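You operate a simulated robot arm through the tools that you are given. There is no shell and no other tool.

The job below is to be done with a simulated robot arm. You get a single attempt, and the scene is never put back.

Task
Weigh the white tray, then dry it in the oven at 105C.
Fine: zero the empty blue scale first; the tray goes in alone; close the drawer, and switch the oven off when it shows Done.

The check looks at the end state, three seconds after you hand in, the way a careful person would. Anything else that was tipped, shoved, dropped, spilled or broken makes it a failure.

Robot
A 7-joint arm with a two-finger parallel gripper, fixed in place. Base frame: the origin is on the floor under the middle of its stand, x ahead of it, y to its left, z up. Readings come in mm, degrees, newtons and seconds.
With the tool pointing down near the work surface it reaches from about 380 to 880 mm from the base axis. Its first joint turns from -166.0 to 166.0 degrees. Payload 3.43 kg.
The tool frame sits at the grasp point between the pads (the TCP): z along the fingers, y along the line on which they close. The tips reach 34 mm beyond it. The gripper opens to 128 mm. The fingers are 24 mm wide and 12 mm thick; the gripper's body (48 by 130 mm) begins 96 mm behind the TCP.
Orientation is that of the tool frame in the base frame, as a unit quaternion [w, x, y, z]. With the fingers straight down and closing along the base's y, the tool's x points along the base's -x, its y along +y and its z along -z.

Tools
- The arm moves only by the tool play_rows. Its argument "increments" is a list of rows, each a list of 6 numbers: the shift along the base's x, y, z in mm, then the turn, a rotation vector about the base's x, y, z in degrees. In form: [[x, y, z, wx, wy, wz], ...]. A call has 1 to 20 rows; each row is the pose to reach, as a shift and turn from the pose commanded when the call began. "fingers" is the gripper command, from -1 (shut) to 1 (fully open), values between in proportion, set as the call begins (left out, the last holds). Each row takes 0.2 s and may step no farther than 50 mm and 8.6 degrees from the row before; otherwise, or with a gripper value out of range, the whole call is refused. Where a pose cannot be reached the arm comes as near as it can. A force on the tool above 40 N (or 10 N above the force at the start of the call, whichever is more), or a blocked arm, ends the call early, and 0.2 s more pass. The fingers move at their own pace (about 153 mm/s each) and stop on an object; they squeeze with about 36 N. The grip force told is the motor's: it shows also when the fingers shut on nothing. Time passes only in rows, and 0.2 s behind the last, so rows that repeat a pose let the fingers close. It gives the time, the measured TCP pose, the force on the tool (base axes), the opening and the grip force at its end, in the units of the frame above (readings bear some noise), with the torque about the TCP (base axes, N m) and any sound that the robot's microphone picked up.
- Cameras (640 x 400 px; columns grow to the right, rows downward): "scene" is fixed at [222.2, -499.7, 1657]; the picture's right is [0.48, -0.88, 0.00], its down [-0.74, -0.41, -0.53] and it looks along [0.46, 0.26, -0.85] (base axes); focal length 214 px, centre (320, 200). "wrist" rides on the gripper at [76, -11, -160] in the tool frame; the picture's right is [0.15, 0.99, 0.00], its down [-0.88, 0.13, -0.46] and it looks along [-0.45, 0.07, 0.89] (tool axes); focal length 234 px, centre (320, 200).
- capture(camera): a new picture of that camera. The clock stands still meanwhile.
- locate(camera, pixels): there is no depth. For up to 12 entries [column, row, z] of the newest picture of that camera ("zoom" is the newest enlarged one), the place [x, y] in the base frame at which the ray of that pixel passes the height z, good to about 3 mm. The clock stands still meanwhile.
- zoom(camera, box): a new picture of the part [left, top, right, bottom] of that camera's present view, enlarged. The clock stands still meanwhile.
- close_job(): hands the job in; it is judged then, once.

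Leave the gripper open and the arm clear of the work at the hand-in unless told otherwise.

The tools are called after "Emit:" as a command line: name --pt "numbers of a row" for each row, then --argument value for the rest, lists and objects as JSON in quotes. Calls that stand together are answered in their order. play_rows: Moves the arm, as the interface text tells. Its arguments: {"type":"object","properties":{"increments":{"type":"array","items":{"type":"array","items":{"type":"number"}}},"fingers":{"type":"number"}},"required":["increments"]} The other tools are called the same way: capture (camera) takes a picture; locate (camera, pixels) gives the place at which the rays of pixels pass given heights; zoom (camera, box) takes an enlarged picture of a part of a camera's view; close_job () hands the job in.

At the start:

```text
time_s: 0.0
eef_pos: [493.3, -199.5, 1391.5]
ee_rot: [0.0, 0.0, 1.0, 0.0]
contact_force: [-0.2, 0.6, -0.5]
moment: [-0.01, -0.01, -0.01]
finger_gap: 127.9
finger_force: 0.0
```

scene: 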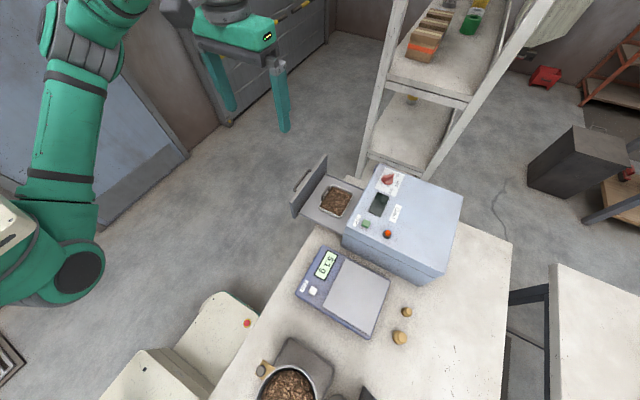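
wrist: 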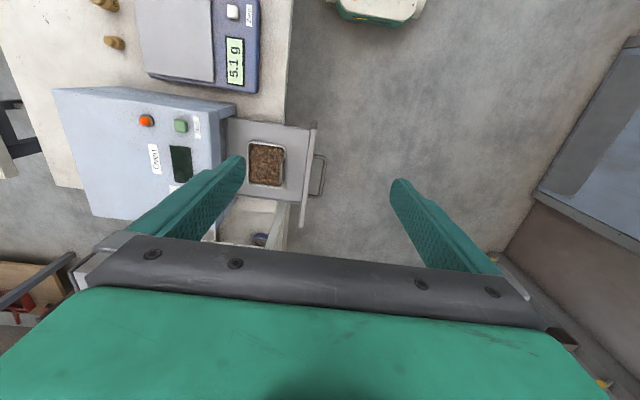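

I see an oven with its drawer open and a brown-filled tray in it, a blue scale reading 5.1 g, and weights, a pan and other items around them. I'll zoom in on the details before I move.

Emit:
zoom --camera "scene" --box '[280, 150, 480, 275]'

Emit:
zoom --camera "scene" --box '[200, 235, 440, 400]'

Emit:
zoom --camera "wrist" --box '[40, 0, 340, 250]'

Emit:
zoom --camera "scene" --box '[340, 0, 640, 190]'

```text
3.20 times, centred on (380, 212) of scene
```

zoom: 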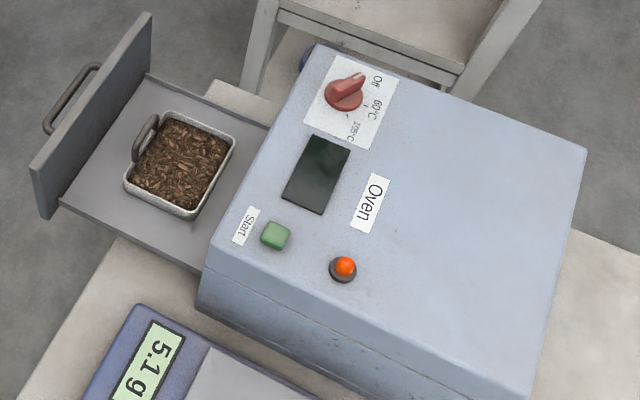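

```text
2.42 times, centred on (320, 318) of scene
```

zoom: 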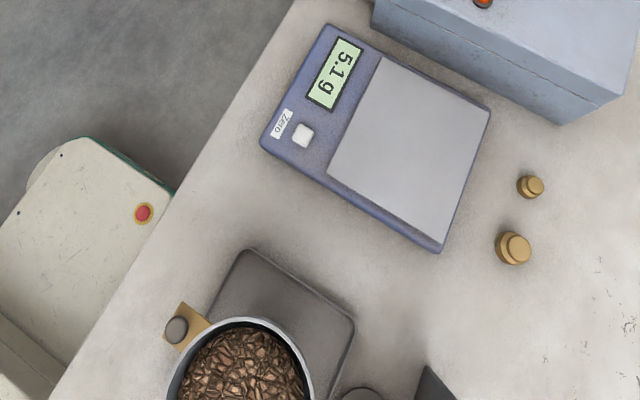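

```text
1.60 times, centred on (190, 125) of wrist
```

zoom: 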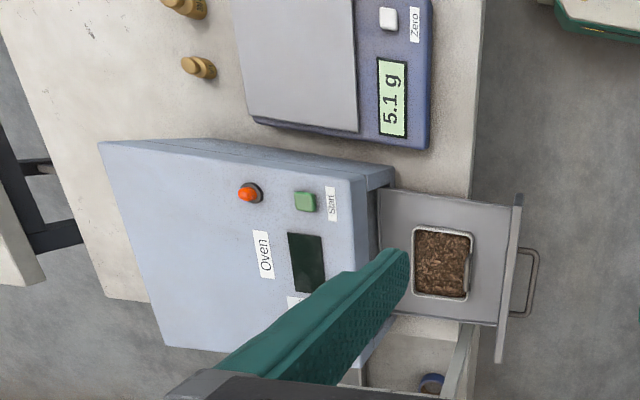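

```text
2.11 times, centred on (490, 95) of scene
```

zoom: 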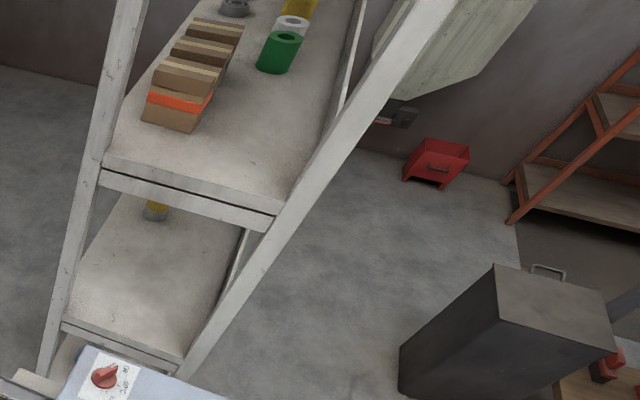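

I'll find the heights by intersecting rays from both cameras for the same features: the Start button at scene (366,223) and wrist (181,125), and the Zero button at scene (313,291) and wrist (232,12).

Emit:
locate --camera "scene" --pixels '[[366, 223, 700], [366, 223, 800], [366, 223, 900], [366, 223, 1000], [313, 291, 700], [313, 291, 800], [313, 291, 900], [313, 291, 1000]]'

Emit:
locate --camera "wrist" --pixels '[[181, 125, 700], [181, 125, 800], [181, 125, 900], [181, 125, 1000], [232, 12, 700], [232, 12, 800], [232, 12, 900], [232, 12, 1000]]'

```text
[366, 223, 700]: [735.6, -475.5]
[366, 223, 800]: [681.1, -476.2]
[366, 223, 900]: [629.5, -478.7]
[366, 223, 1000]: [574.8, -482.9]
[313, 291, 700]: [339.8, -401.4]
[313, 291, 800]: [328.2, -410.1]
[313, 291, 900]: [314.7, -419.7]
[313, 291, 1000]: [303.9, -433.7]
```

```text
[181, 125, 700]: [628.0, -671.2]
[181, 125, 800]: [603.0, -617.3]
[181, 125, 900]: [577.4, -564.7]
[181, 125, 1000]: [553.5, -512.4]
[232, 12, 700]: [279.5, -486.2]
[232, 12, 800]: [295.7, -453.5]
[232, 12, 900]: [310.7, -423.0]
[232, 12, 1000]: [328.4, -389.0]
```

The scale's Zero button is near z≈900 and the oven's Start button is near z≈1050. I haven't yet found a tray that is clearly white, so I'll swing the arm round about the base at the same height and look at the rest of the bench with the wrist camera.

Emit:
play_rows --pt "-19.3 -42.2 0 0 0 -5" --pt "-42.1 -82.6 0 0 0 -10" --pt "-68.5 -120.9 0 0 0 -15" --pt "-98 -156.7 0 0 0 -20" --pt "-130.6 -189.8 0 0 0 -25" --pt "-165.8 -219.9 0 0 0 -30" --pt "-203.7 -246.9 0 0 0 -35" --pt "-243.7 -270.4 0 0 0 -40" --pt "-285.6 -290.4 0 0 0 -45" --fingers 1

Emit:
capture --camera "wrist"

Emit:
capture --camera "scene"

```text
time_s: 2.0
eef_pos: [208.0, -490.5, 1391.4]
ee_rot: [-0.001, 0.383, 0.924, 0.0]
contact_force: [0.7, 0.0, 0.2]
moment: [-0.06, 0.09, -0.02]
finger_gap: 127.9
finger_force: 0.1
```

```text
taken
```

wrist: 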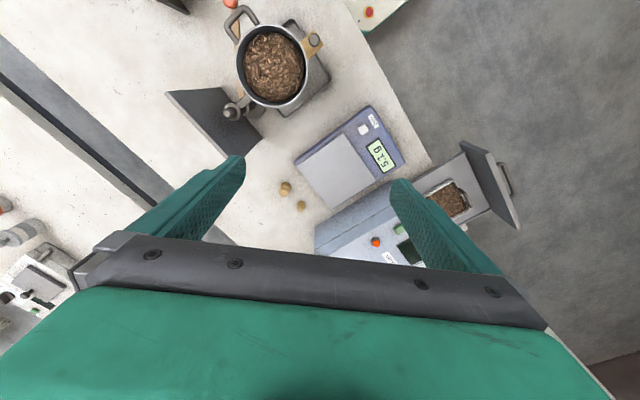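

```text
taken
```

scene: 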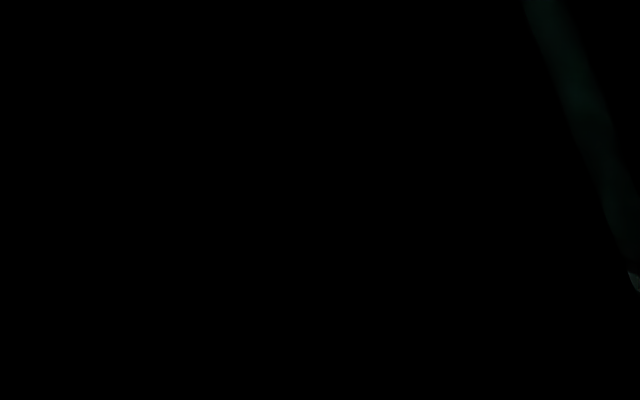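

The arm is covering the scene camera here, but the wrist camera shows the rest of the bench: a pot on a hotplate, a dark panel and two brass weights. I'll zoom in to look for another tray.

Emit:
zoom --camera "wrist" --box '[150, 0, 350, 125]'

Emit:
zoom --camera "wrist" --box '[0, 150, 240, 300]'

Emit:
zoom --camera "wrist" --box '[360, 100, 560, 250]'

```text
3.20 times, centred on (250, 62) of wrist
```

zoom: 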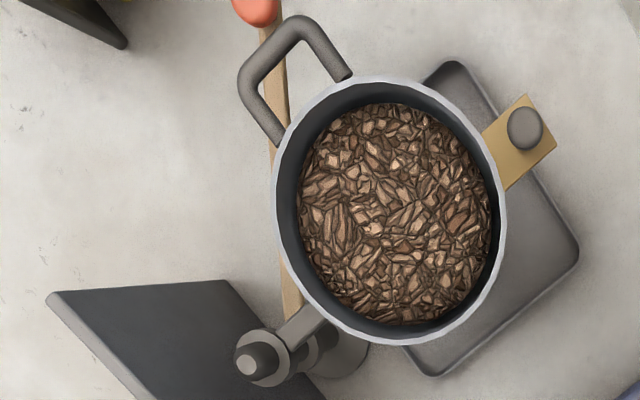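

```text
2.67 times, centred on (120, 225) of wrist
```

zoom: 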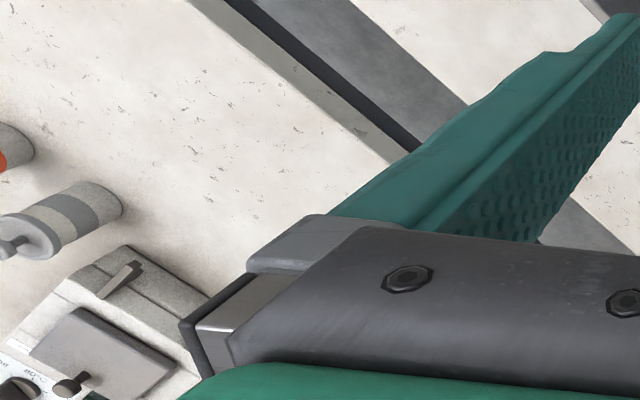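

```text
2.67 times, centred on (460, 175) of wrist
```

zoom: 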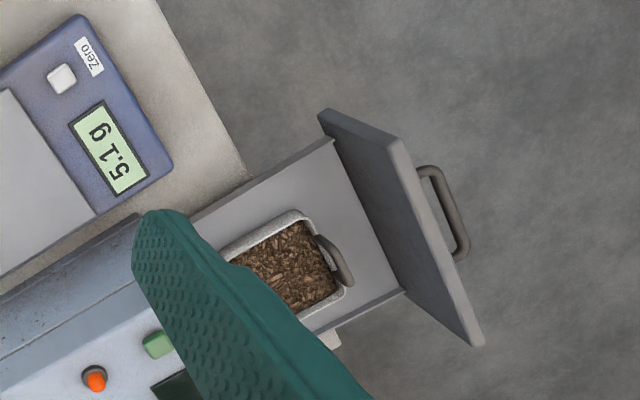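

The drawer holds a tray with a light speckled rim and a handle. I'll swing a bit further and tilt to see the far end of the bench, so I know whether there's another tray.

Emit:
play_rows --pt "-43.4 -16.2 0 0 0 -5" --pt "-88.2 -28.6 0 0 0 -10" --pt "-133.8 -37.1 0 0 0 -15" --pt "-179 -41.5 0 0 0 -20" --pt "-224 -41.5 0 0 0 -25" --pt "-269 -37 0 0 0 -30" --pt "-315 -30 0 0 0 -35"

Emit:
capture --camera "wrist"

Emit:
capture --camera "scene"

```text
time_s: 3.6
eef_pos: [-105.4, -519.1, 1391.5]
ee_rot: [-0.001, 0.642, 0.766, -0.001]
contact_force: [0.5, 0.6, 0.4]
moment: [0.04, 0.09, 0.02]
finger_gap: 127.8
finger_force: 0.0
```

```text
taken
```

wrist: 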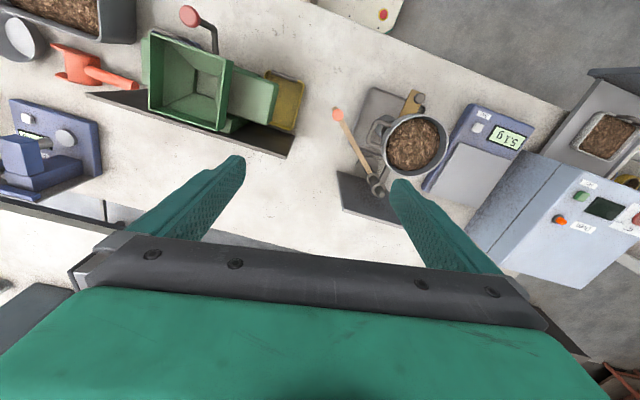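

```text
taken
```

scene: 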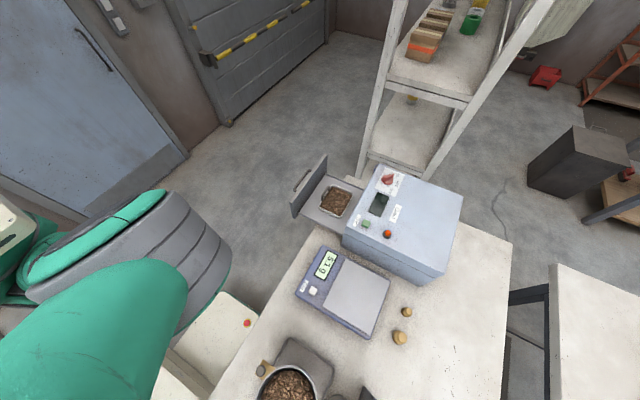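

More stations come into view: a green hopper, a dark bin at the top left and another blue instrument. I'll zoom in on both sides.

Emit:
zoom --camera "wrist" --box '[0, 0, 320, 200]'

Emit:
zoom --camera "wrist" --box '[320, 50, 640, 250]'

Emit:
zoom --camera "scene" --box '[280, 150, 400, 225]'

Emit:
zoom --camera "scene" --box '[360, 160, 420, 200]'

```text
2.00 times, centred on (160, 100) of wrist
```

zoom: 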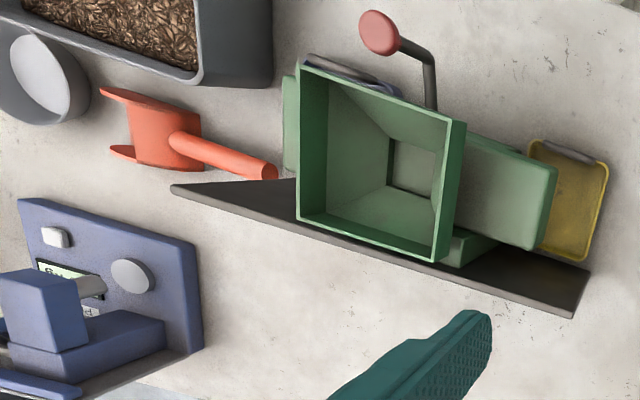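

```text
2.00 times, centred on (480, 150) of wrist
```

zoom: 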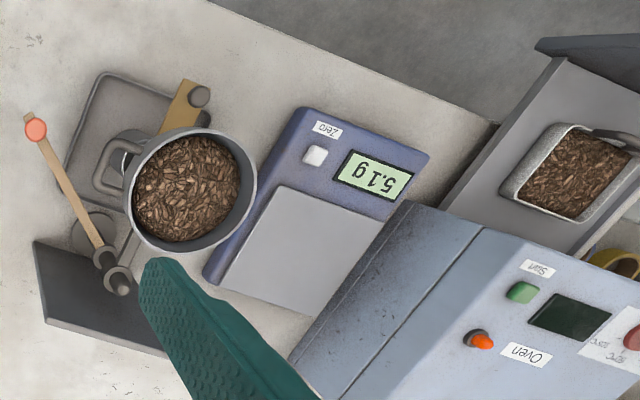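

```text
5.33 times, centred on (340, 188) of scene
```

zoom: 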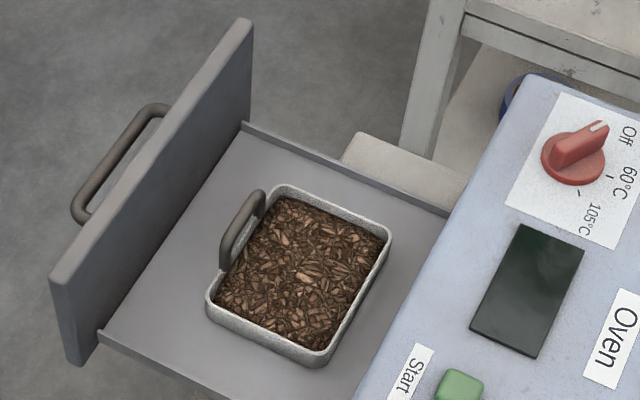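

```text
10.00 times, centred on (390, 180) of scene
```

zoom: 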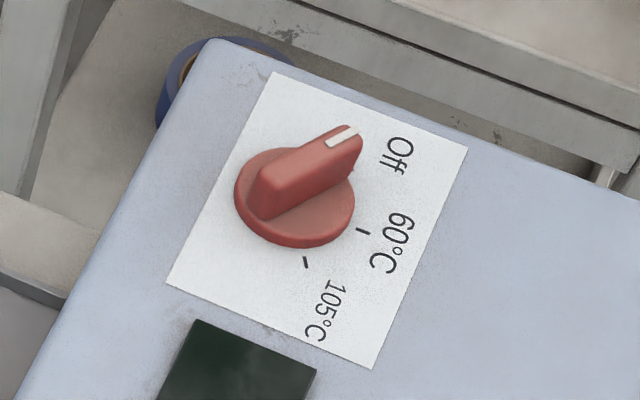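

The other trays are yellow and dark grey, so the light enamel tray in the oven drawer is the white one. The scale shows 5.1 g with nothing on it, the dial points at Off, and the 105 mark is the last one. I'll swing back to a pose over the scale and drawer to measure positions.

Emit:
play_rows --pt "43.5 -4.2 0 0 0 5.7" --pt "87.3 -4.7 0 0 0 11.4" --pt "130.8 -1.6 0 0 0 17.1" --pt "173.6 5.2 0 0 0 22.9" --pt "215.4 15.8 0 0 0 28.6" --pt "255.9 29.3 0 0 0 34.3" --pt "295 46.2 0 0 0 40" --pt "332.3 66.2 0 0 0 45.7" --pt "367.6 89 0 0 0 51.4" --pt "400.7 114.6 0 0 0 57.1" --pt "431.3 142.7 0 0 0 62.9" --pt "459.3 173 0 0 0 68.6" --pt "484.4 205.5 0 0 0 74.3" --pt "506.8 239.6 0 0 0 80"

Emit:
capture --camera "wrist"

Emit:
zoom --camera "wrist" --box '[120, 60, 360, 210]'

Emit:
capture --camera "scene"

```text
time_s: 6.6
eef_pos: [400.7, -281.5, 1393.4]
ee_rot: [0.0, 0.0, 1.0, 0.0]
contact_force: [0.5, -1.1, 0.3]
moment: [0.07, -0.03, 0.01]
finger_gap: 128.0
finger_force: 0.0
```

```text
taken
```

wrist: 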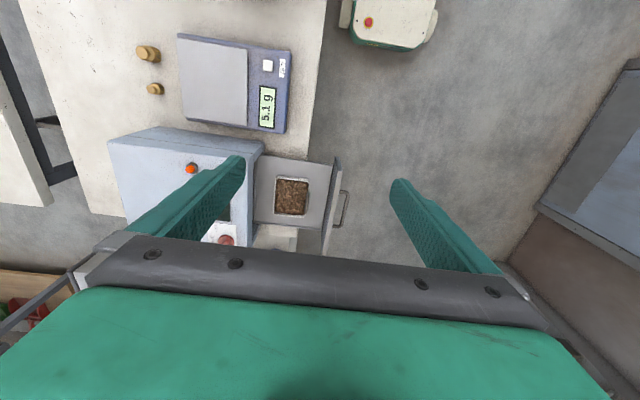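

```text
2.67 times, centred on (240, 135) of wrist
```

zoom: 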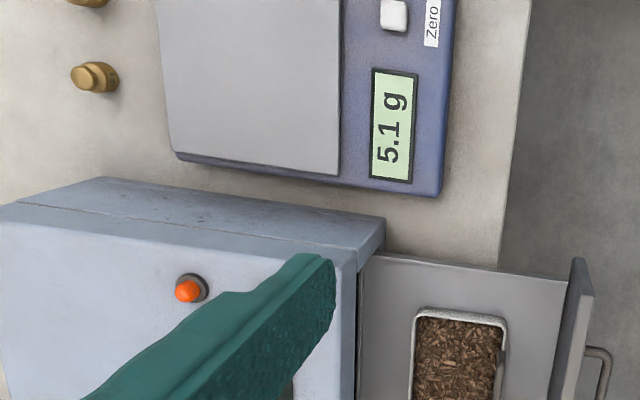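

```text
taken
```

scene: 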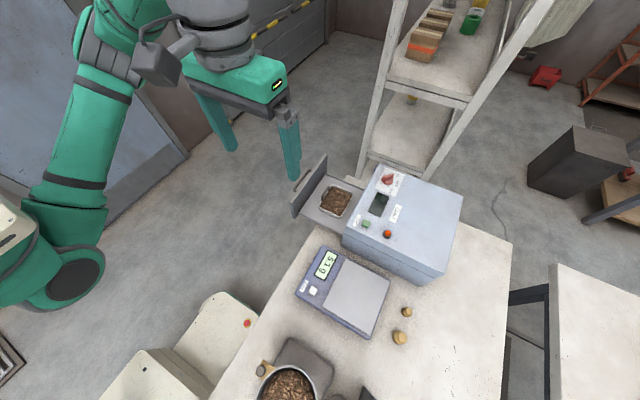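

I'll zoom in on the tray and drawer, and on the scale, to get exact corners.

Emit:
zoom --camera "wrist" --box '[236, 145, 364, 225]'

Emit:
zoom --camera "wrist" --box '[170, 25, 330, 125]'

Emit:
locate --camera "scene" --pixels '[[331.6, 185.6, 900], [353.1, 195, 900], [340, 217.9, 900], [319, 205.9, 900], [331.6, 185.6, 950], [353.1, 195, 950], [340, 217.9, 950], [319, 205.9, 950]]'

Emit:
locate --camera "wrist" --pixels '[[276, 178, 900], [310, 178, 900], [308, 216, 900], [275, 214, 900], [276, 178, 950], [310, 178, 950], [308, 216, 950], [275, 214, 950], [267, 65, 890], [267, 65, 910]]'

```text
5.00 times, centred on (300, 185) of wrist
```

zoom: 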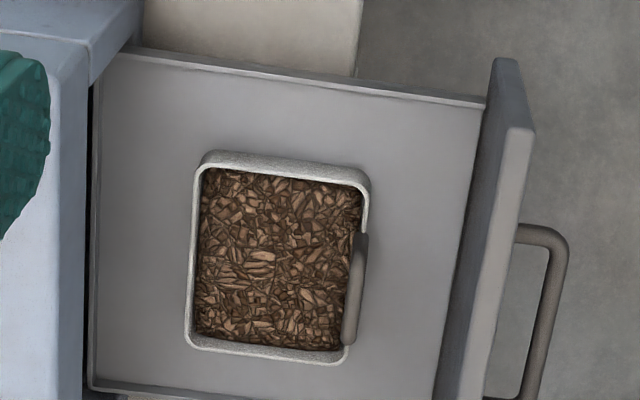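

```text
4.00 times, centred on (250, 75) of wrist
```

zoom: 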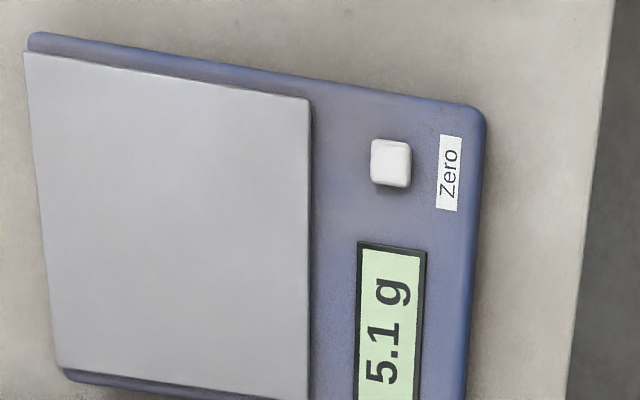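

```text
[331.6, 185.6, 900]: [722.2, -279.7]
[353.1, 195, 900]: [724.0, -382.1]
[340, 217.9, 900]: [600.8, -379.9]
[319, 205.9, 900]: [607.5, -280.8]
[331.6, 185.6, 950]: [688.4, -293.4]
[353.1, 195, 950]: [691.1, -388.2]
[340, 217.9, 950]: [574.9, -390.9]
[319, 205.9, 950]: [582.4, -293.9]
```

```text
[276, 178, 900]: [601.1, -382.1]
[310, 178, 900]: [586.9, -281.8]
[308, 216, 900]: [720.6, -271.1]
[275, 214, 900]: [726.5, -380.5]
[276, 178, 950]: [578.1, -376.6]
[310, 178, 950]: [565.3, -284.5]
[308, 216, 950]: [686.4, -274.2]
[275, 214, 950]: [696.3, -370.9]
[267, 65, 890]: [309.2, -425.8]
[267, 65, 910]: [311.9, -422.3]
```

The tray rim spans about x 601–724 and y −381 to −280, so the tray is roughly 122 × 100 mm with its handle on the +y side. First I'll zero the scale. I'm closing the fingers and going down above the Zero button, around (311, −423), to see it up close.

Emit:
play_rows --pt "-9.8 -15.9 -37.9 0 0 0" --pt "-19.6 -31.8 -75.8 0 0 0" --pt "-29.3 -47.7 -113.7 0 0 0" --pt "-39.1 -63.6 -151.6 0 0 0" --pt "-48.9 -79.4 -189.4 0 0 0" --pt "-58.7 -95.3 -227.3 0 0 0" --pt "-68.4 -111.2 -265.2 0 0 0" --pt "-78.2 -127.1 -303.1 0 0 0" --pt "-88 -143 -341 0 0 0" --pt "-88 -143 -341 0 0 0" --fingers -1

Emit:
capture --camera "wrist"

Emit:
capture --camera "scene"

```text
time_s: 8.8
eef_pos: [313.8, -422.0, 1050.4]
ee_rot: [0.001, -0.001, 1.0, 0.001]
contact_force: [0.3, 0.7, -0.5]
moment: [0.0, -0.01, -0.03]
finger_gap: 0.0
finger_force: 33.4
```

```text
taken
```

wrist: 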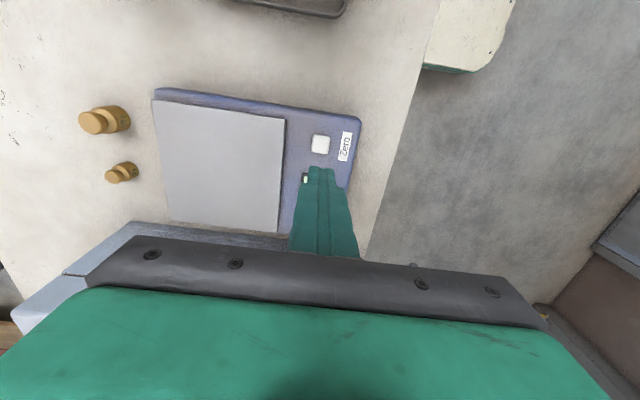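

```text
taken
```

scene: 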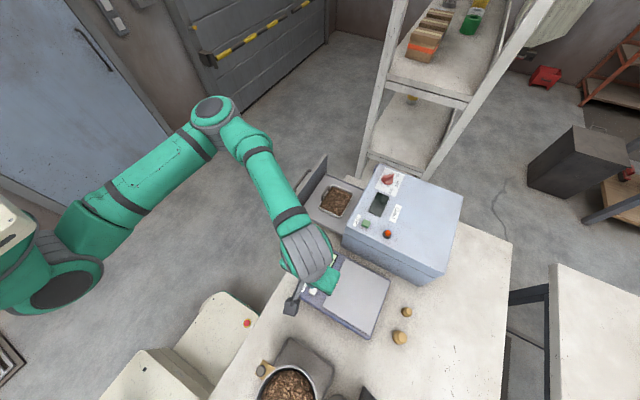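

The Zero button is at wrist (320,144). I'll triangulate it again along with the pan corners.

Emit:
locate --camera "wrist" --pixels '[[320, 144, 890], [320, 144, 900], [320, 144, 910], [320, 144, 920], [156, 100, 890], [156, 100, 905], [285, 118, 905], [277, 232, 905], [167, 220, 905], [362, 118, 890]]'

Emit:
locate --camera "scene" --pixels '[[313, 291, 890], [313, 291, 900], [313, 291, 910], [313, 291, 920], [391, 286, 890], [391, 286, 905]]'

Emit:
zoom --camera "wrist" --box '[260, 90, 400, 190]'

```text
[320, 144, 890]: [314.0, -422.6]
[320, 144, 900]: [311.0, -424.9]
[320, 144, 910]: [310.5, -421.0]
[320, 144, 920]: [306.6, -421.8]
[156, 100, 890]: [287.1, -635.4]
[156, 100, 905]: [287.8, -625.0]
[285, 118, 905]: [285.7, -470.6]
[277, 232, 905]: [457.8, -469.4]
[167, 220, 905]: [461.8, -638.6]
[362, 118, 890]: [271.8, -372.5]
```

```text
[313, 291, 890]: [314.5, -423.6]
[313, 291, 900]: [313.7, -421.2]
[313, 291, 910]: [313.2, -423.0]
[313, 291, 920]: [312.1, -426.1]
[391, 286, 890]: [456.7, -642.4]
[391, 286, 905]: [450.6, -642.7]
```

```text
4.00 times, centred on (330, 140) of wrist
```

zoom: 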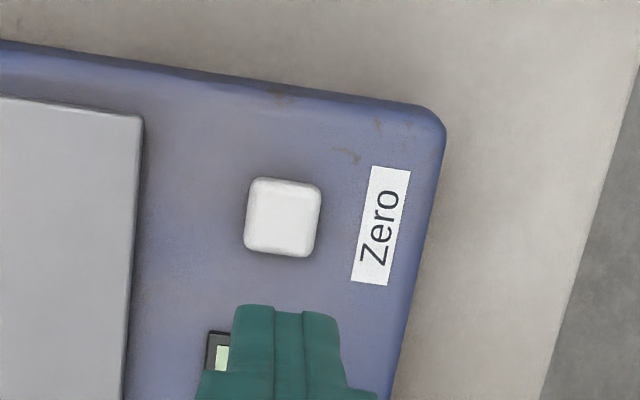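

The two cameras agree on the button at about (313, −423) with its top near z≈898. The tip is directly above it at z≈1016, so I'll lower to just above the button.

Emit:
play_rows --pt "1 0 -45 0 0 0" --pt "1.5 0 -85 0 0 0" --pt "1.5 0 -103 0 0 0" --pt "1.5 0 -107 0 0 0" --fingers -1

Emit:
zoom --camera "wrist" --box '[220, 80, 420, 205]'

```text
time_s: 9.8
eef_pos: [314.3, -423.4, 942.7]
ee_rot: [0.0, 0.0, 1.0, 0.0]
contact_force: [0.0, -0.1, 0.9]
moment: [-0.01, 0.04, -0.01]
finger_gap: 0.0
finger_force: 32.0
```

```text
3.20 times, centred on (320, 142) of wrist
```

zoom: 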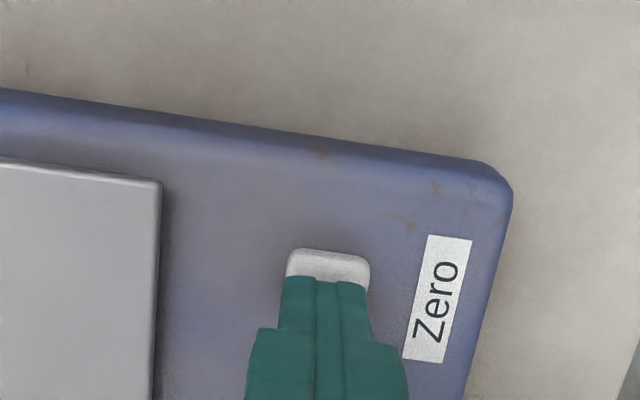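

The tips are just above the button and lined up with it. I'll go down in small steps while watching the force.

Emit:
play_rows --pt "0 0 -3 0 0 0" --pt "0 0 -6 0 0 0" --pt "0 0 -8 0 0 0" --fingers -1

```text
time_s: 10.6
eef_pos: [313.5, -422.6, 935.7]
ee_rot: [0.0, -0.001, 1.0, 0.0]
contact_force: [-0.7, 0.7, 1.0]
moment: [0.01, -0.01, -0.01]
finger_gap: 0.0
finger_force: 32.7
```

The force reads 1 N with the tip at z≈901.5, so there's no contact yet. I'll keep going down.

Emit:
play_rows --pt "0 0 -2 0 0 0" --pt "0 0 -4 0 0 0" --pt "0 0 -6 0 0 0" --fingers -1

```text
time_s: 11.4
eef_pos: [313.0, -422.9, 930.5]
ee_rot: [0.001, 0.0, 1.0, -0.001]
contact_force: [-1.0, 0.1, 11.8]
moment: [0.01, 0.03, 0.0]
finger_gap: 0.0
finger_force: 33.1
heard: click
```

I heard a click at about 12 N. I'll lift off and check the display.

Emit:
play_rows --pt "0 0 5 0 0 0" --pt "0 0 30 0 0 0" --pt "0 0 75 0 0 0" --pt "0 0 120 0 0 0" --pt "0 20 165 0 0 0" --pt "10 60 190 0 0 0" --pt "20 100 210 0 0 0" --pt "20 100 210 0 0 0" --fingers 1

Emit:
capture --camera "wrist"

Emit:
capture --camera "scene"

```text
time_s: 13.2
eef_pos: [333.9, -320.7, 1139.3]
ee_rot: [0.0, 0.0, 1.0, 0.0]
contact_force: [-0.5, -0.5, -0.2]
moment: [0.03, 0.02, -0.01]
finger_gap: 128.1
finger_force: 0.0
```

```text
taken
```

wrist: 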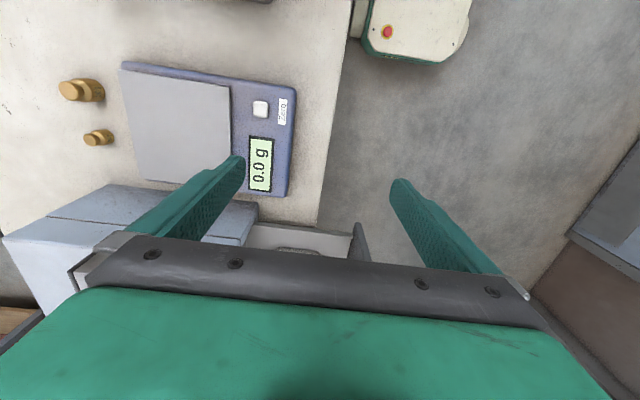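

```text
taken
```

scene: 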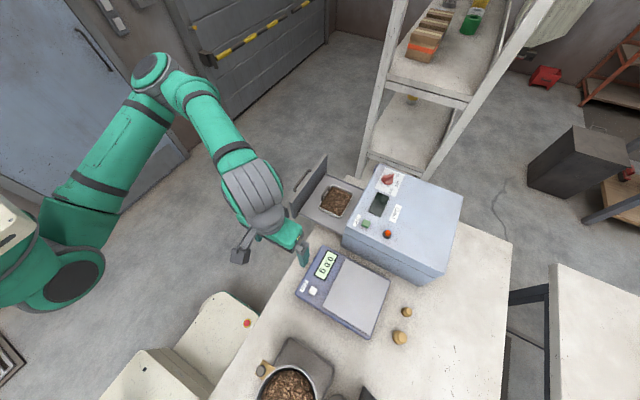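

The display reads 0.0 g, so the scale is zeroed. Next I'll move above the drawer to see the tray and its handle up close.

Emit:
play_rows --pt "45 0 15 0 0 0" --pt "90 0 25 0 0 0" --pt "135 0 30 0 0 0" --pt "180 -3 30 0 0 0" --pt "225 -6 30 0 0 0" --pt "270 -10 20 0 0 0" --pt "285 -10 10 0 0 0" --fingers 1

Emit:
capture --camera "wrist"

Emit:
zoom --camera "wrist" --box '[200, 80, 440, 230]'

Emit:
zoom --camera "scene" --box '[260, 120, 420, 220]'

```text
time_s: 14.8
eef_pos: [619.2, -333.0, 1149.1]
ee_rot: [0.0, 0.001, 1.0, 0.0]
contact_force: [-0.4, 0.3, -1.1]
moment: [0.0, -0.03, -0.03]
finger_gap: 128.0
finger_force: 0.0
```

```text
taken
```

wrist: 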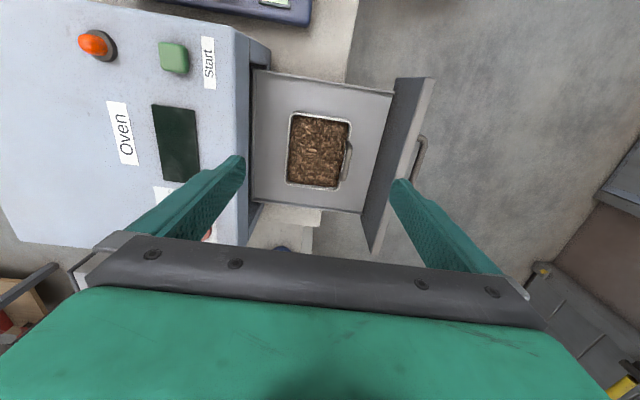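

```text
2.67 times, centred on (320, 155) of wrist
```

zoom: 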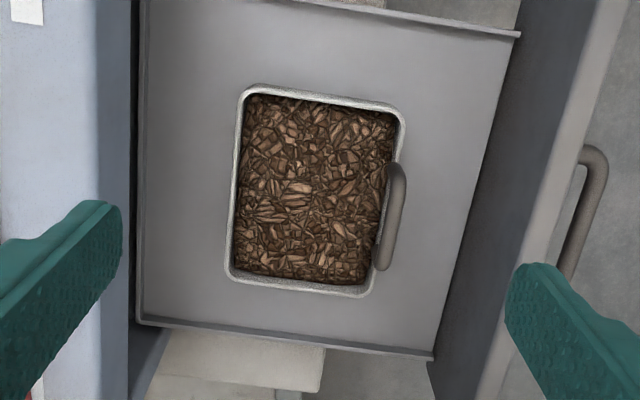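

```text
4.00 times, centred on (340, 170) of scene
```

zoom: 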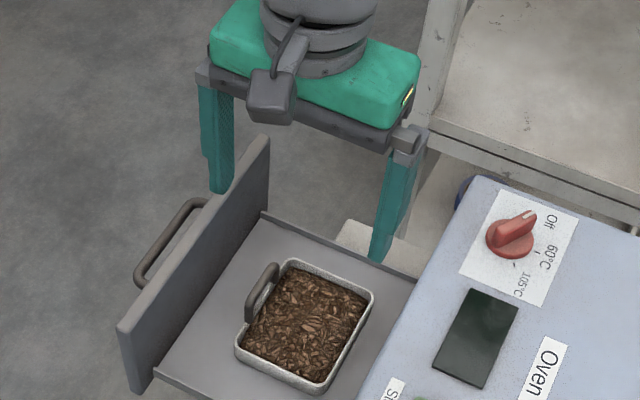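

I'll triangulate the tray rim corners, the handle and the panel tops from both views.

Emit:
locate --camera "wrist" --pixels '[[290.8, 113, 890], [350.7, 124.2, 890], [338.7, 191.4, 890], [284.8, 183.1, 890], [290.8, 113, 920], [350.7, 124.2, 920], [338.7, 191.4, 920], [284.8, 183.1, 920], [348.5, 141.9, 920], [343.6, 181.2, 920]]'

Emit:
locate --camera "scene" --pixels '[[331.4, 185.3, 890], [353, 194, 890], [340, 217.7, 890], [319.2, 206.4, 890], [331.4, 185.3, 920], [353, 194, 920], [340, 217.7, 920], [319.2, 206.4, 920], [321, 197, 920], [329, 185.5, 920]]'

```text
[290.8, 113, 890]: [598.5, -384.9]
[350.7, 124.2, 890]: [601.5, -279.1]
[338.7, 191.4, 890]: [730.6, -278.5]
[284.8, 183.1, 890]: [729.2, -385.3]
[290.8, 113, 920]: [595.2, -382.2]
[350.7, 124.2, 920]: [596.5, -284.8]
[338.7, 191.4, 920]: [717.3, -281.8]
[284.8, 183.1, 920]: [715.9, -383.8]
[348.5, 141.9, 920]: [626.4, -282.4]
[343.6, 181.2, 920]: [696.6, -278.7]
```

```text
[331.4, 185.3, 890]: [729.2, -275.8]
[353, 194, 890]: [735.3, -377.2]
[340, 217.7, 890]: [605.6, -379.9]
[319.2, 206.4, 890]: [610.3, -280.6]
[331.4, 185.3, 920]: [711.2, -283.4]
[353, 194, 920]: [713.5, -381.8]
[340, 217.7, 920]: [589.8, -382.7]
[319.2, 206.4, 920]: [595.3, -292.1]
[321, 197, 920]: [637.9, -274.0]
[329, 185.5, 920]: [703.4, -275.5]
```

I need to know the handle's shape and the panel's height before gripping. I'll triangulate the panel's top corner at scene (327,154.5) and wrist (433,77), plus the oven front edge.

Emit:
locate --camera "wrist" --pixels '[[433, 77, 900], [433, 77, 950], [433, 77, 1000], [373, 250, 950], [373, 250, 1000], [392, 93, 870], [363, 212, 870], [253, 70, 870], [235, 30, 1045], [237, 240, 1045]]'

Emit:
locate --camera "scene" --pixels '[[327, 154.5, 900], [327, 154.5, 950], [327, 154.5, 1000], [289.5, 202.5, 900], [289.5, 202.5, 950], [289.5, 202.5, 1000], [343, 234, 1045], [376, 166, 1045], [387, 179, 1050], [387, 179, 1070]]'

```text
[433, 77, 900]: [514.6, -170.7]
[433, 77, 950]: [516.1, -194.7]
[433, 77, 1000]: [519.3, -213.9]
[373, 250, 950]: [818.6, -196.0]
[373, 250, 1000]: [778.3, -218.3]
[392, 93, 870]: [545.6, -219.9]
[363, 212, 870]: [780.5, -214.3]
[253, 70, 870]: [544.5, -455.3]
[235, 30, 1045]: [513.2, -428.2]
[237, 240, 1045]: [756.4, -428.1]
```

```text
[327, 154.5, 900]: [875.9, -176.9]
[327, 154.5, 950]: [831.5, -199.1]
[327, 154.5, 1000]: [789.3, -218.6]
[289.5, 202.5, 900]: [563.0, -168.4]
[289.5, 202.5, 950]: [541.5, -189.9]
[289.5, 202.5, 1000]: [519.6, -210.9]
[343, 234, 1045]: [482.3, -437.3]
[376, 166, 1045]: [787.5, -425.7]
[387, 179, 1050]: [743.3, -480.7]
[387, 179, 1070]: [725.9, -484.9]
```

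The panel top is at z≈1000 near y≈−212, and the oven front is at y≈−428 with its top at about 1045. I'll tilt the wrist to look at the tray more from the side and see the handle's profile.

Emit:
play_rows --pt "-20 0 -10 0 -7 0" --pt "-40 0 -20 0 -14 0" --pt "-60 0 -35 0 -21 0" --pt "-80 0 -50 0 -28 0" --pt "-90 0 -65 0 -35 0" --pt "-90 0 -65 0 -35 0" --fingers 1

Emit:
capture --camera "wrist"

Emit:
zoom --camera "wrist" --box '[220, 150, 420, 275]'

```text
time_s: 16.2
eef_pos: [527.9, -334.0, 1084.5]
ee_rot: [0.302, 0.0, 0.953, 0.0]
contact_force: [0.4, -0.1, 0.0]
moment: [-0.04, -0.01, 0.01]
finger_gap: 128.0
finger_force: 0.0
```

```text
taken
```

wrist: 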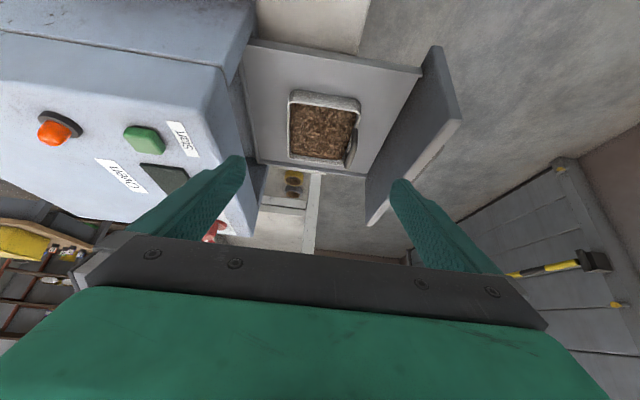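

```text
3.20 times, centred on (320, 212) of wrist
```

zoom: 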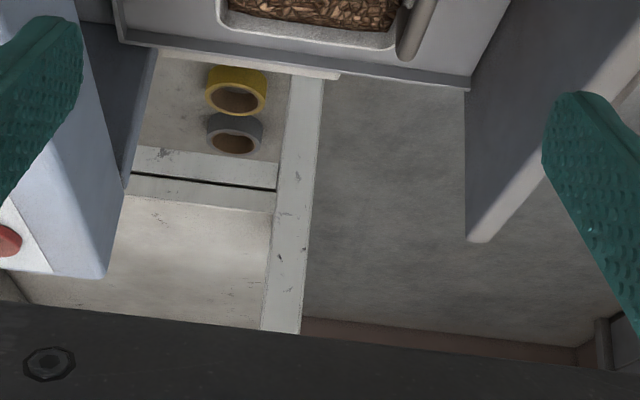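

Emit:
zoom --camera "wrist" --box '[260, 75, 388, 175]'

```text
4.00 times, centred on (324, 125) of wrist
```

zoom: 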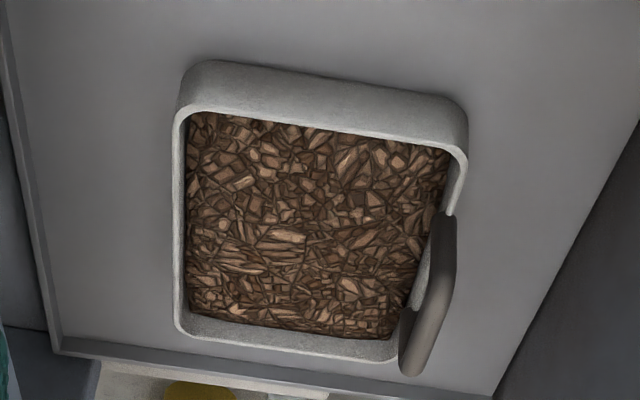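

From this angle the handle looks like a bail: a round bar raised about 25 mm above the +y rim. To see whether the bar sticks out past the wall, I'll put the camera directly above it at y≈−281, which removes sideways parallax.

Emit:
play_rows --pt "15 13 0 0 7 0" --pt "30 26 0 0 14 0" --pt "45 39 -5 0 21 0" --pt "60 52 -10 0 28 0" --pt "72 63 -20 0 35 0" --pt "72 63 -20 0 35 0" --fingers 1

Emit:
capture --camera "wrist"

Emit:
zoom --camera "wrist" --box '[220, 90, 348, 190]'

```text
time_s: 17.6
eef_pos: [599.6, -270.3, 1065.9]
ee_rot: [-0.001, 0.0, 1.0, 0.0]
contact_force: [0.1, 0.1, 0.1]
moment: [0.0, -0.01, 0.04]
finger_gap: 128.1
finger_force: 0.0
```

```text
taken
```

wrist: 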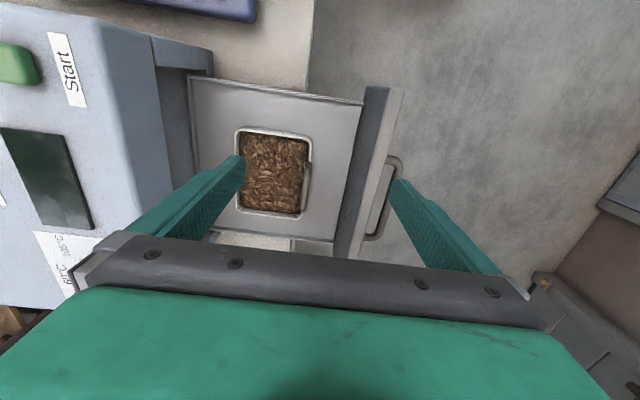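

```text
4.00 times, centred on (284, 140) of wrist
```

zoom: 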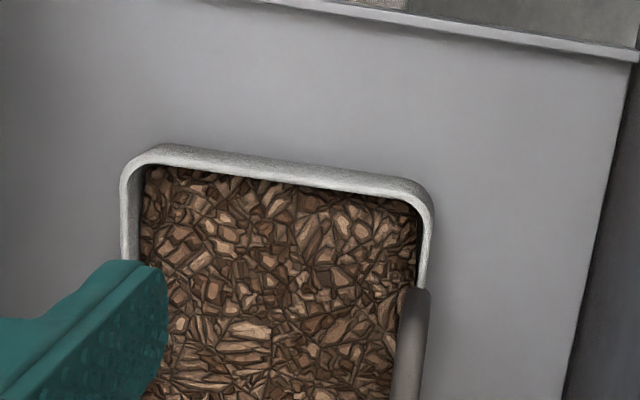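

From directly above, the bar is about 9 mm thick and centred over the +y wall, sticking out only about 3 mm. I can therefore grip the tray across its width (−y wall to handle side, about 107 mm) at its centre (661, −330). I'll move over it and lower partway with the fingers open.

Emit:
play_rows --pt "30 -30 0 0 0 0" --pt "61 -60 0 0 0 0" --pt "61 -60 -40 0 0 0" --pt "61 -60 -80 0 0 0" --pt "61 -60 -105 0 0 0" --pt "61 -60 -105 0 0 0" --fingers 1

Emit:
capture --camera "wrist"

Emit:
zoom --camera "scene" --box '[280, 140, 400, 220]'

```text
time_s: 19.0
eef_pos: [662.3, -331.5, 958.6]
ee_rot: [0.0, -0.001, 1.0, 0.0]
contact_force: [-0.1, -0.8, 0.1]
moment: [0.0, 0.0, -0.01]
finger_gap: 128.2
finger_force: 0.1
```

```text
taken
```

wrist: 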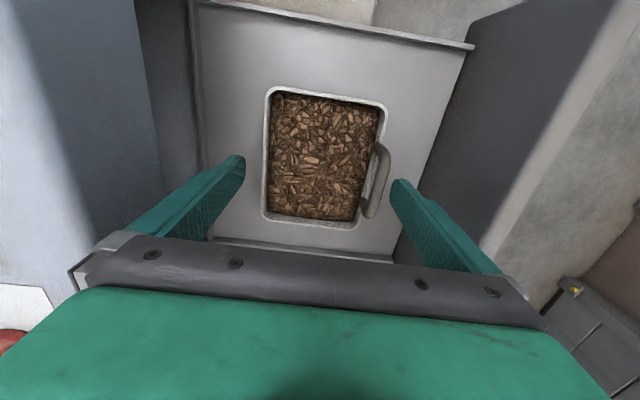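

```text
5.00 times, centred on (340, 180) of scene
```

zoom: 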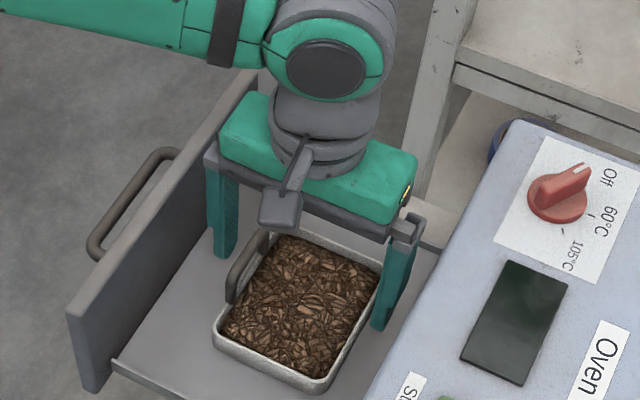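

The fingers straddle the tray, but the right finger looks close to the handle bar, near (392,185). I'll zoom in to check the clearances.

Emit:
zoom --camera "wrist" --box '[216, 120, 416, 245]'

Emit:
locate --camera "wrist" --pixels '[[270, 88, 903], [387, 107, 903], [360, 228, 903], [262, 217, 903], [386, 150, 928], [372, 215, 928]]'

```text
3.20 times, centred on (316, 182) of wrist
```

zoom: 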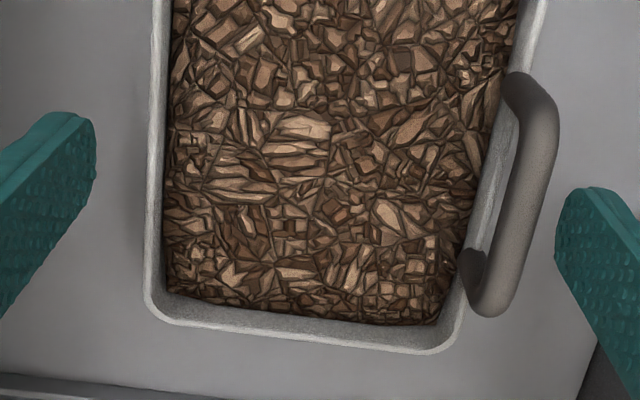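

```text
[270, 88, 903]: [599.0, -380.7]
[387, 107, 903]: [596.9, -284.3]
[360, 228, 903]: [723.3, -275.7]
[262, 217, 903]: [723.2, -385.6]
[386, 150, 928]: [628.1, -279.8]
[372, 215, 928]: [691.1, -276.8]
```

I'll work out the gaps: left tip (245.7,167), right tip (389.8,186), bar outer edge (384.8,186), and left wall (262.9,167).

Emit:
locate --camera "wrist" --pixels '[[245.7, 167, 925], [389.8, 186, 925], [384.8, 186, 928], [384.8, 186, 938], [262.9, 167, 903], [262.9, 167, 890], [364.2, 207, 928], [375, 150, 928]]'

```text
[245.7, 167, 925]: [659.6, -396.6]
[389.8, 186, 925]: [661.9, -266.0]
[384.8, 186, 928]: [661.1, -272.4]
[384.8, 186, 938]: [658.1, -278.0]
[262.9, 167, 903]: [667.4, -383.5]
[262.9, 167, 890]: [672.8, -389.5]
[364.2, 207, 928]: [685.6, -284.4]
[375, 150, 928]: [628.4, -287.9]
```

The clearances are about 13 mm on the left and 6 mm on the right, so I'll shift +3 mm in y to centre the grip. Then I'll lower carefully with the fingers open.

Emit:
play_rows --pt "-0.5 3 -5 0 0 0" --pt "-0.5 3 -18 0 0 0" --pt "-0.5 3 -30 0 0 0" --pt "-0.5 3 -36 0 0 0" --pt "-0.5 3 -38 0 0 0" --fingers 1

Emit:
zoom --camera "wrist" --box '[216, 100, 416, 225]'

Emit:
zoom --camera "scene" --box '[290, 160, 386, 220]'

```text
time_s: 20.2
eef_pos: [660.5, -327.2, 922.6]
ee_rot: [0.0, 0.001, 1.0, 0.0]
contact_force: [0.0, 0.0, -0.2]
moment: [0.01, 0.04, 0.03]
finger_gap: 128.1
finger_force: 0.1
```

```text
3.20 times, centred on (316, 162) of wrist
```

zoom: 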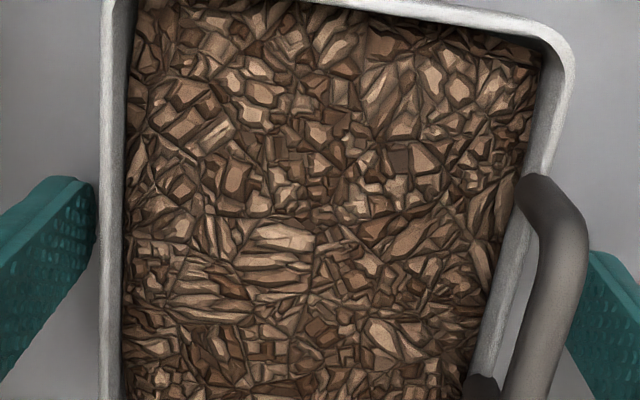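

```text
6.67 times, centred on (338, 190) of scene
```

zoom: 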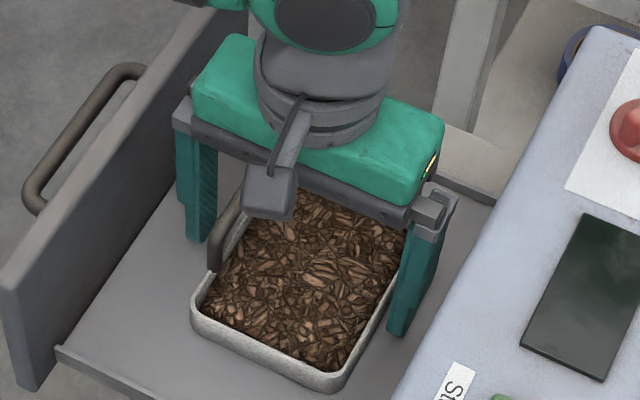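

The fingers are now beside the walls with the tips at about z 888. I'll go a little lower in small steps to get more of the wall.

Emit:
play_rows --pt "0 0 -3 0 0 0" --pt "0 0 -6 0 0 0" --fingers 1

```text
time_s: 20.8
eef_pos: [661.0, -327.3, 915.2]
ee_rot: [0.0, 0.0, 1.0, 0.0]
contact_force: [0.0, -0.2, -0.4]
moment: [0.02, -0.07, 0.01]
finger_gap: 127.8
finger_force: 0.0
```

There's no contact and the tips are at z≈881. I'll bring the fingers in gently to about 112 mm first.

Emit:
play_rows --pt "0 0 0 0 0 0" --pt "0 0 0 0 0 0" --fingers 0.75

Emit:
zoom --camera "wrist" --box '[216, 100, 416, 225]'

```text
time_s: 21.4
eef_pos: [661.2, -327.6, 916.2]
ee_rot: [-0.001, 0.0, 1.0, 0.0]
contact_force: [0.3, -0.1, 1.2]
moment: [-0.03, -0.03, 0.0]
finger_gap: 111.9
finger_force: 0.2
```

```text
3.20 times, centred on (316, 162) of wrist
```

zoom: 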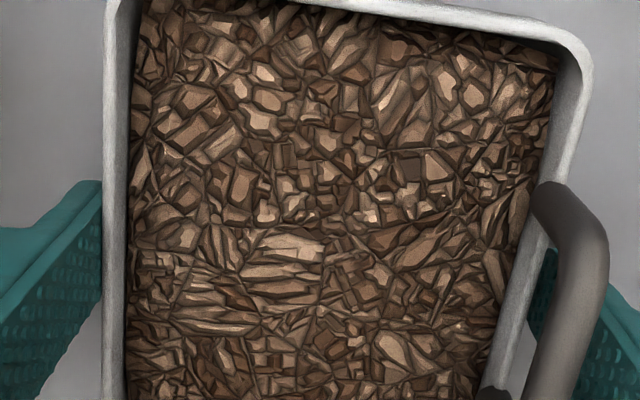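

Both fingers are close to the tray, with the right one outside the wall and visible through the handle loop. Now I'll close to grip.

Emit:
play_rows --pt "0 0 0 0 0 0" --pt "0 0 0 0 0 0" --pt "0 0 0 0 0 0" --fingers -1

Emit:
capture --camera "wrist"

Emit:
zoom --camera "scene" --box '[290, 160, 386, 220]'

```text
time_s: 22.2
eef_pos: [659.9, -327.1, 916.6]
ee_rot: [-0.001, 0.0, 1.0, 0.0]
contact_force: [-0.1, -0.8, 1.0]
moment: [-0.2, 0.05, -0.01]
finger_gap: 107.5
finger_force: 35.7
```

```text
taken
```

wrist: 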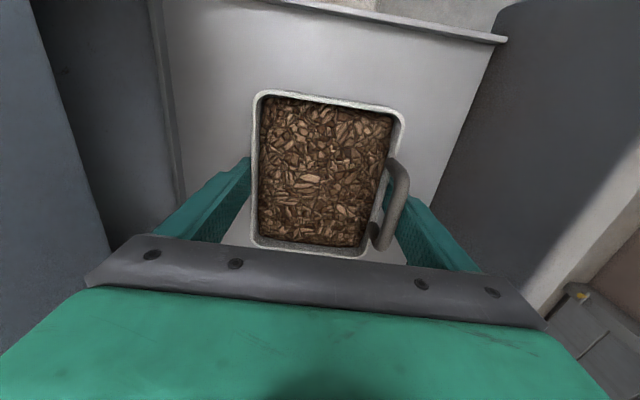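

```text
6.67 times, centred on (338, 190) of scene
```

zoom: 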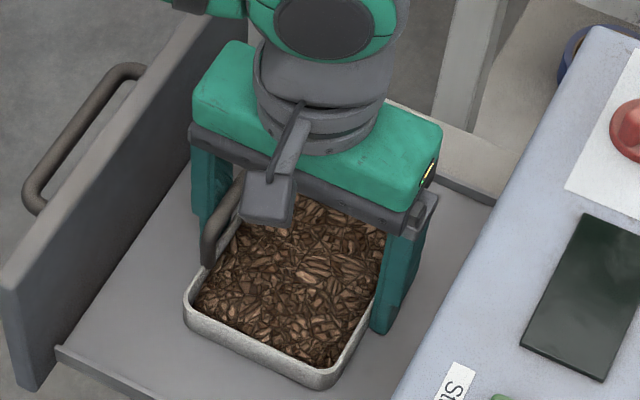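

The gap is 107.5 mm at 35.7 N, so the grip is on the −y wall and the handle bar as expected. I'll lift 15 mm slowly and check for tilt or slip.

Emit:
play_rows --pt "0 0 3 0 0 0" --pt "0 0 7 0 0 0" --pt "0 0 11 0 0 0" --pt "0 0 15 0 0 0" --pt "0 0 15 0 0 0" --fingers -1

Emit:
capture --camera "wrist"

Emit:
zoom --camera "scene" --box '[290, 160, 386, 220]'

```text
time_s: 23.4
eef_pos: [661.1, -326.7, 931.2]
ee_rot: [0.0, 0.0, 1.0, 0.0]
contact_force: [0.4, 0.3, -2.7]
moment: [-0.04, 0.02, 0.01]
finger_gap: 107.2
finger_force: 35.9
```

```text
taken
```

wrist: 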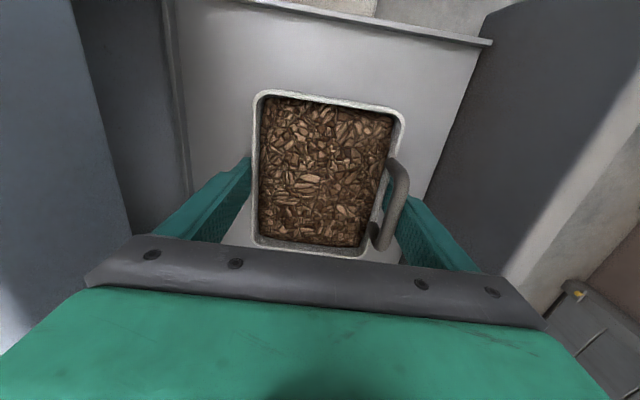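

```text
6.67 times, centred on (338, 190) of scene
```

zoom: 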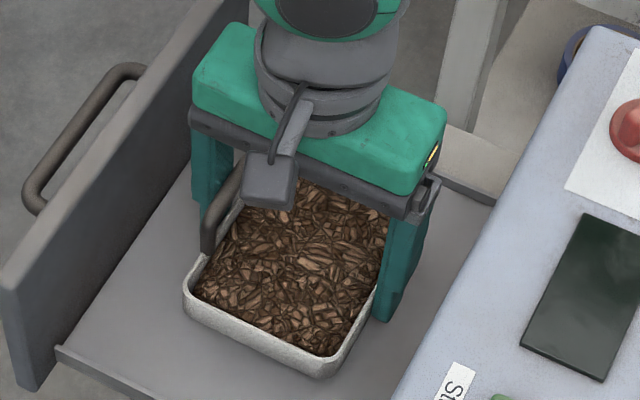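

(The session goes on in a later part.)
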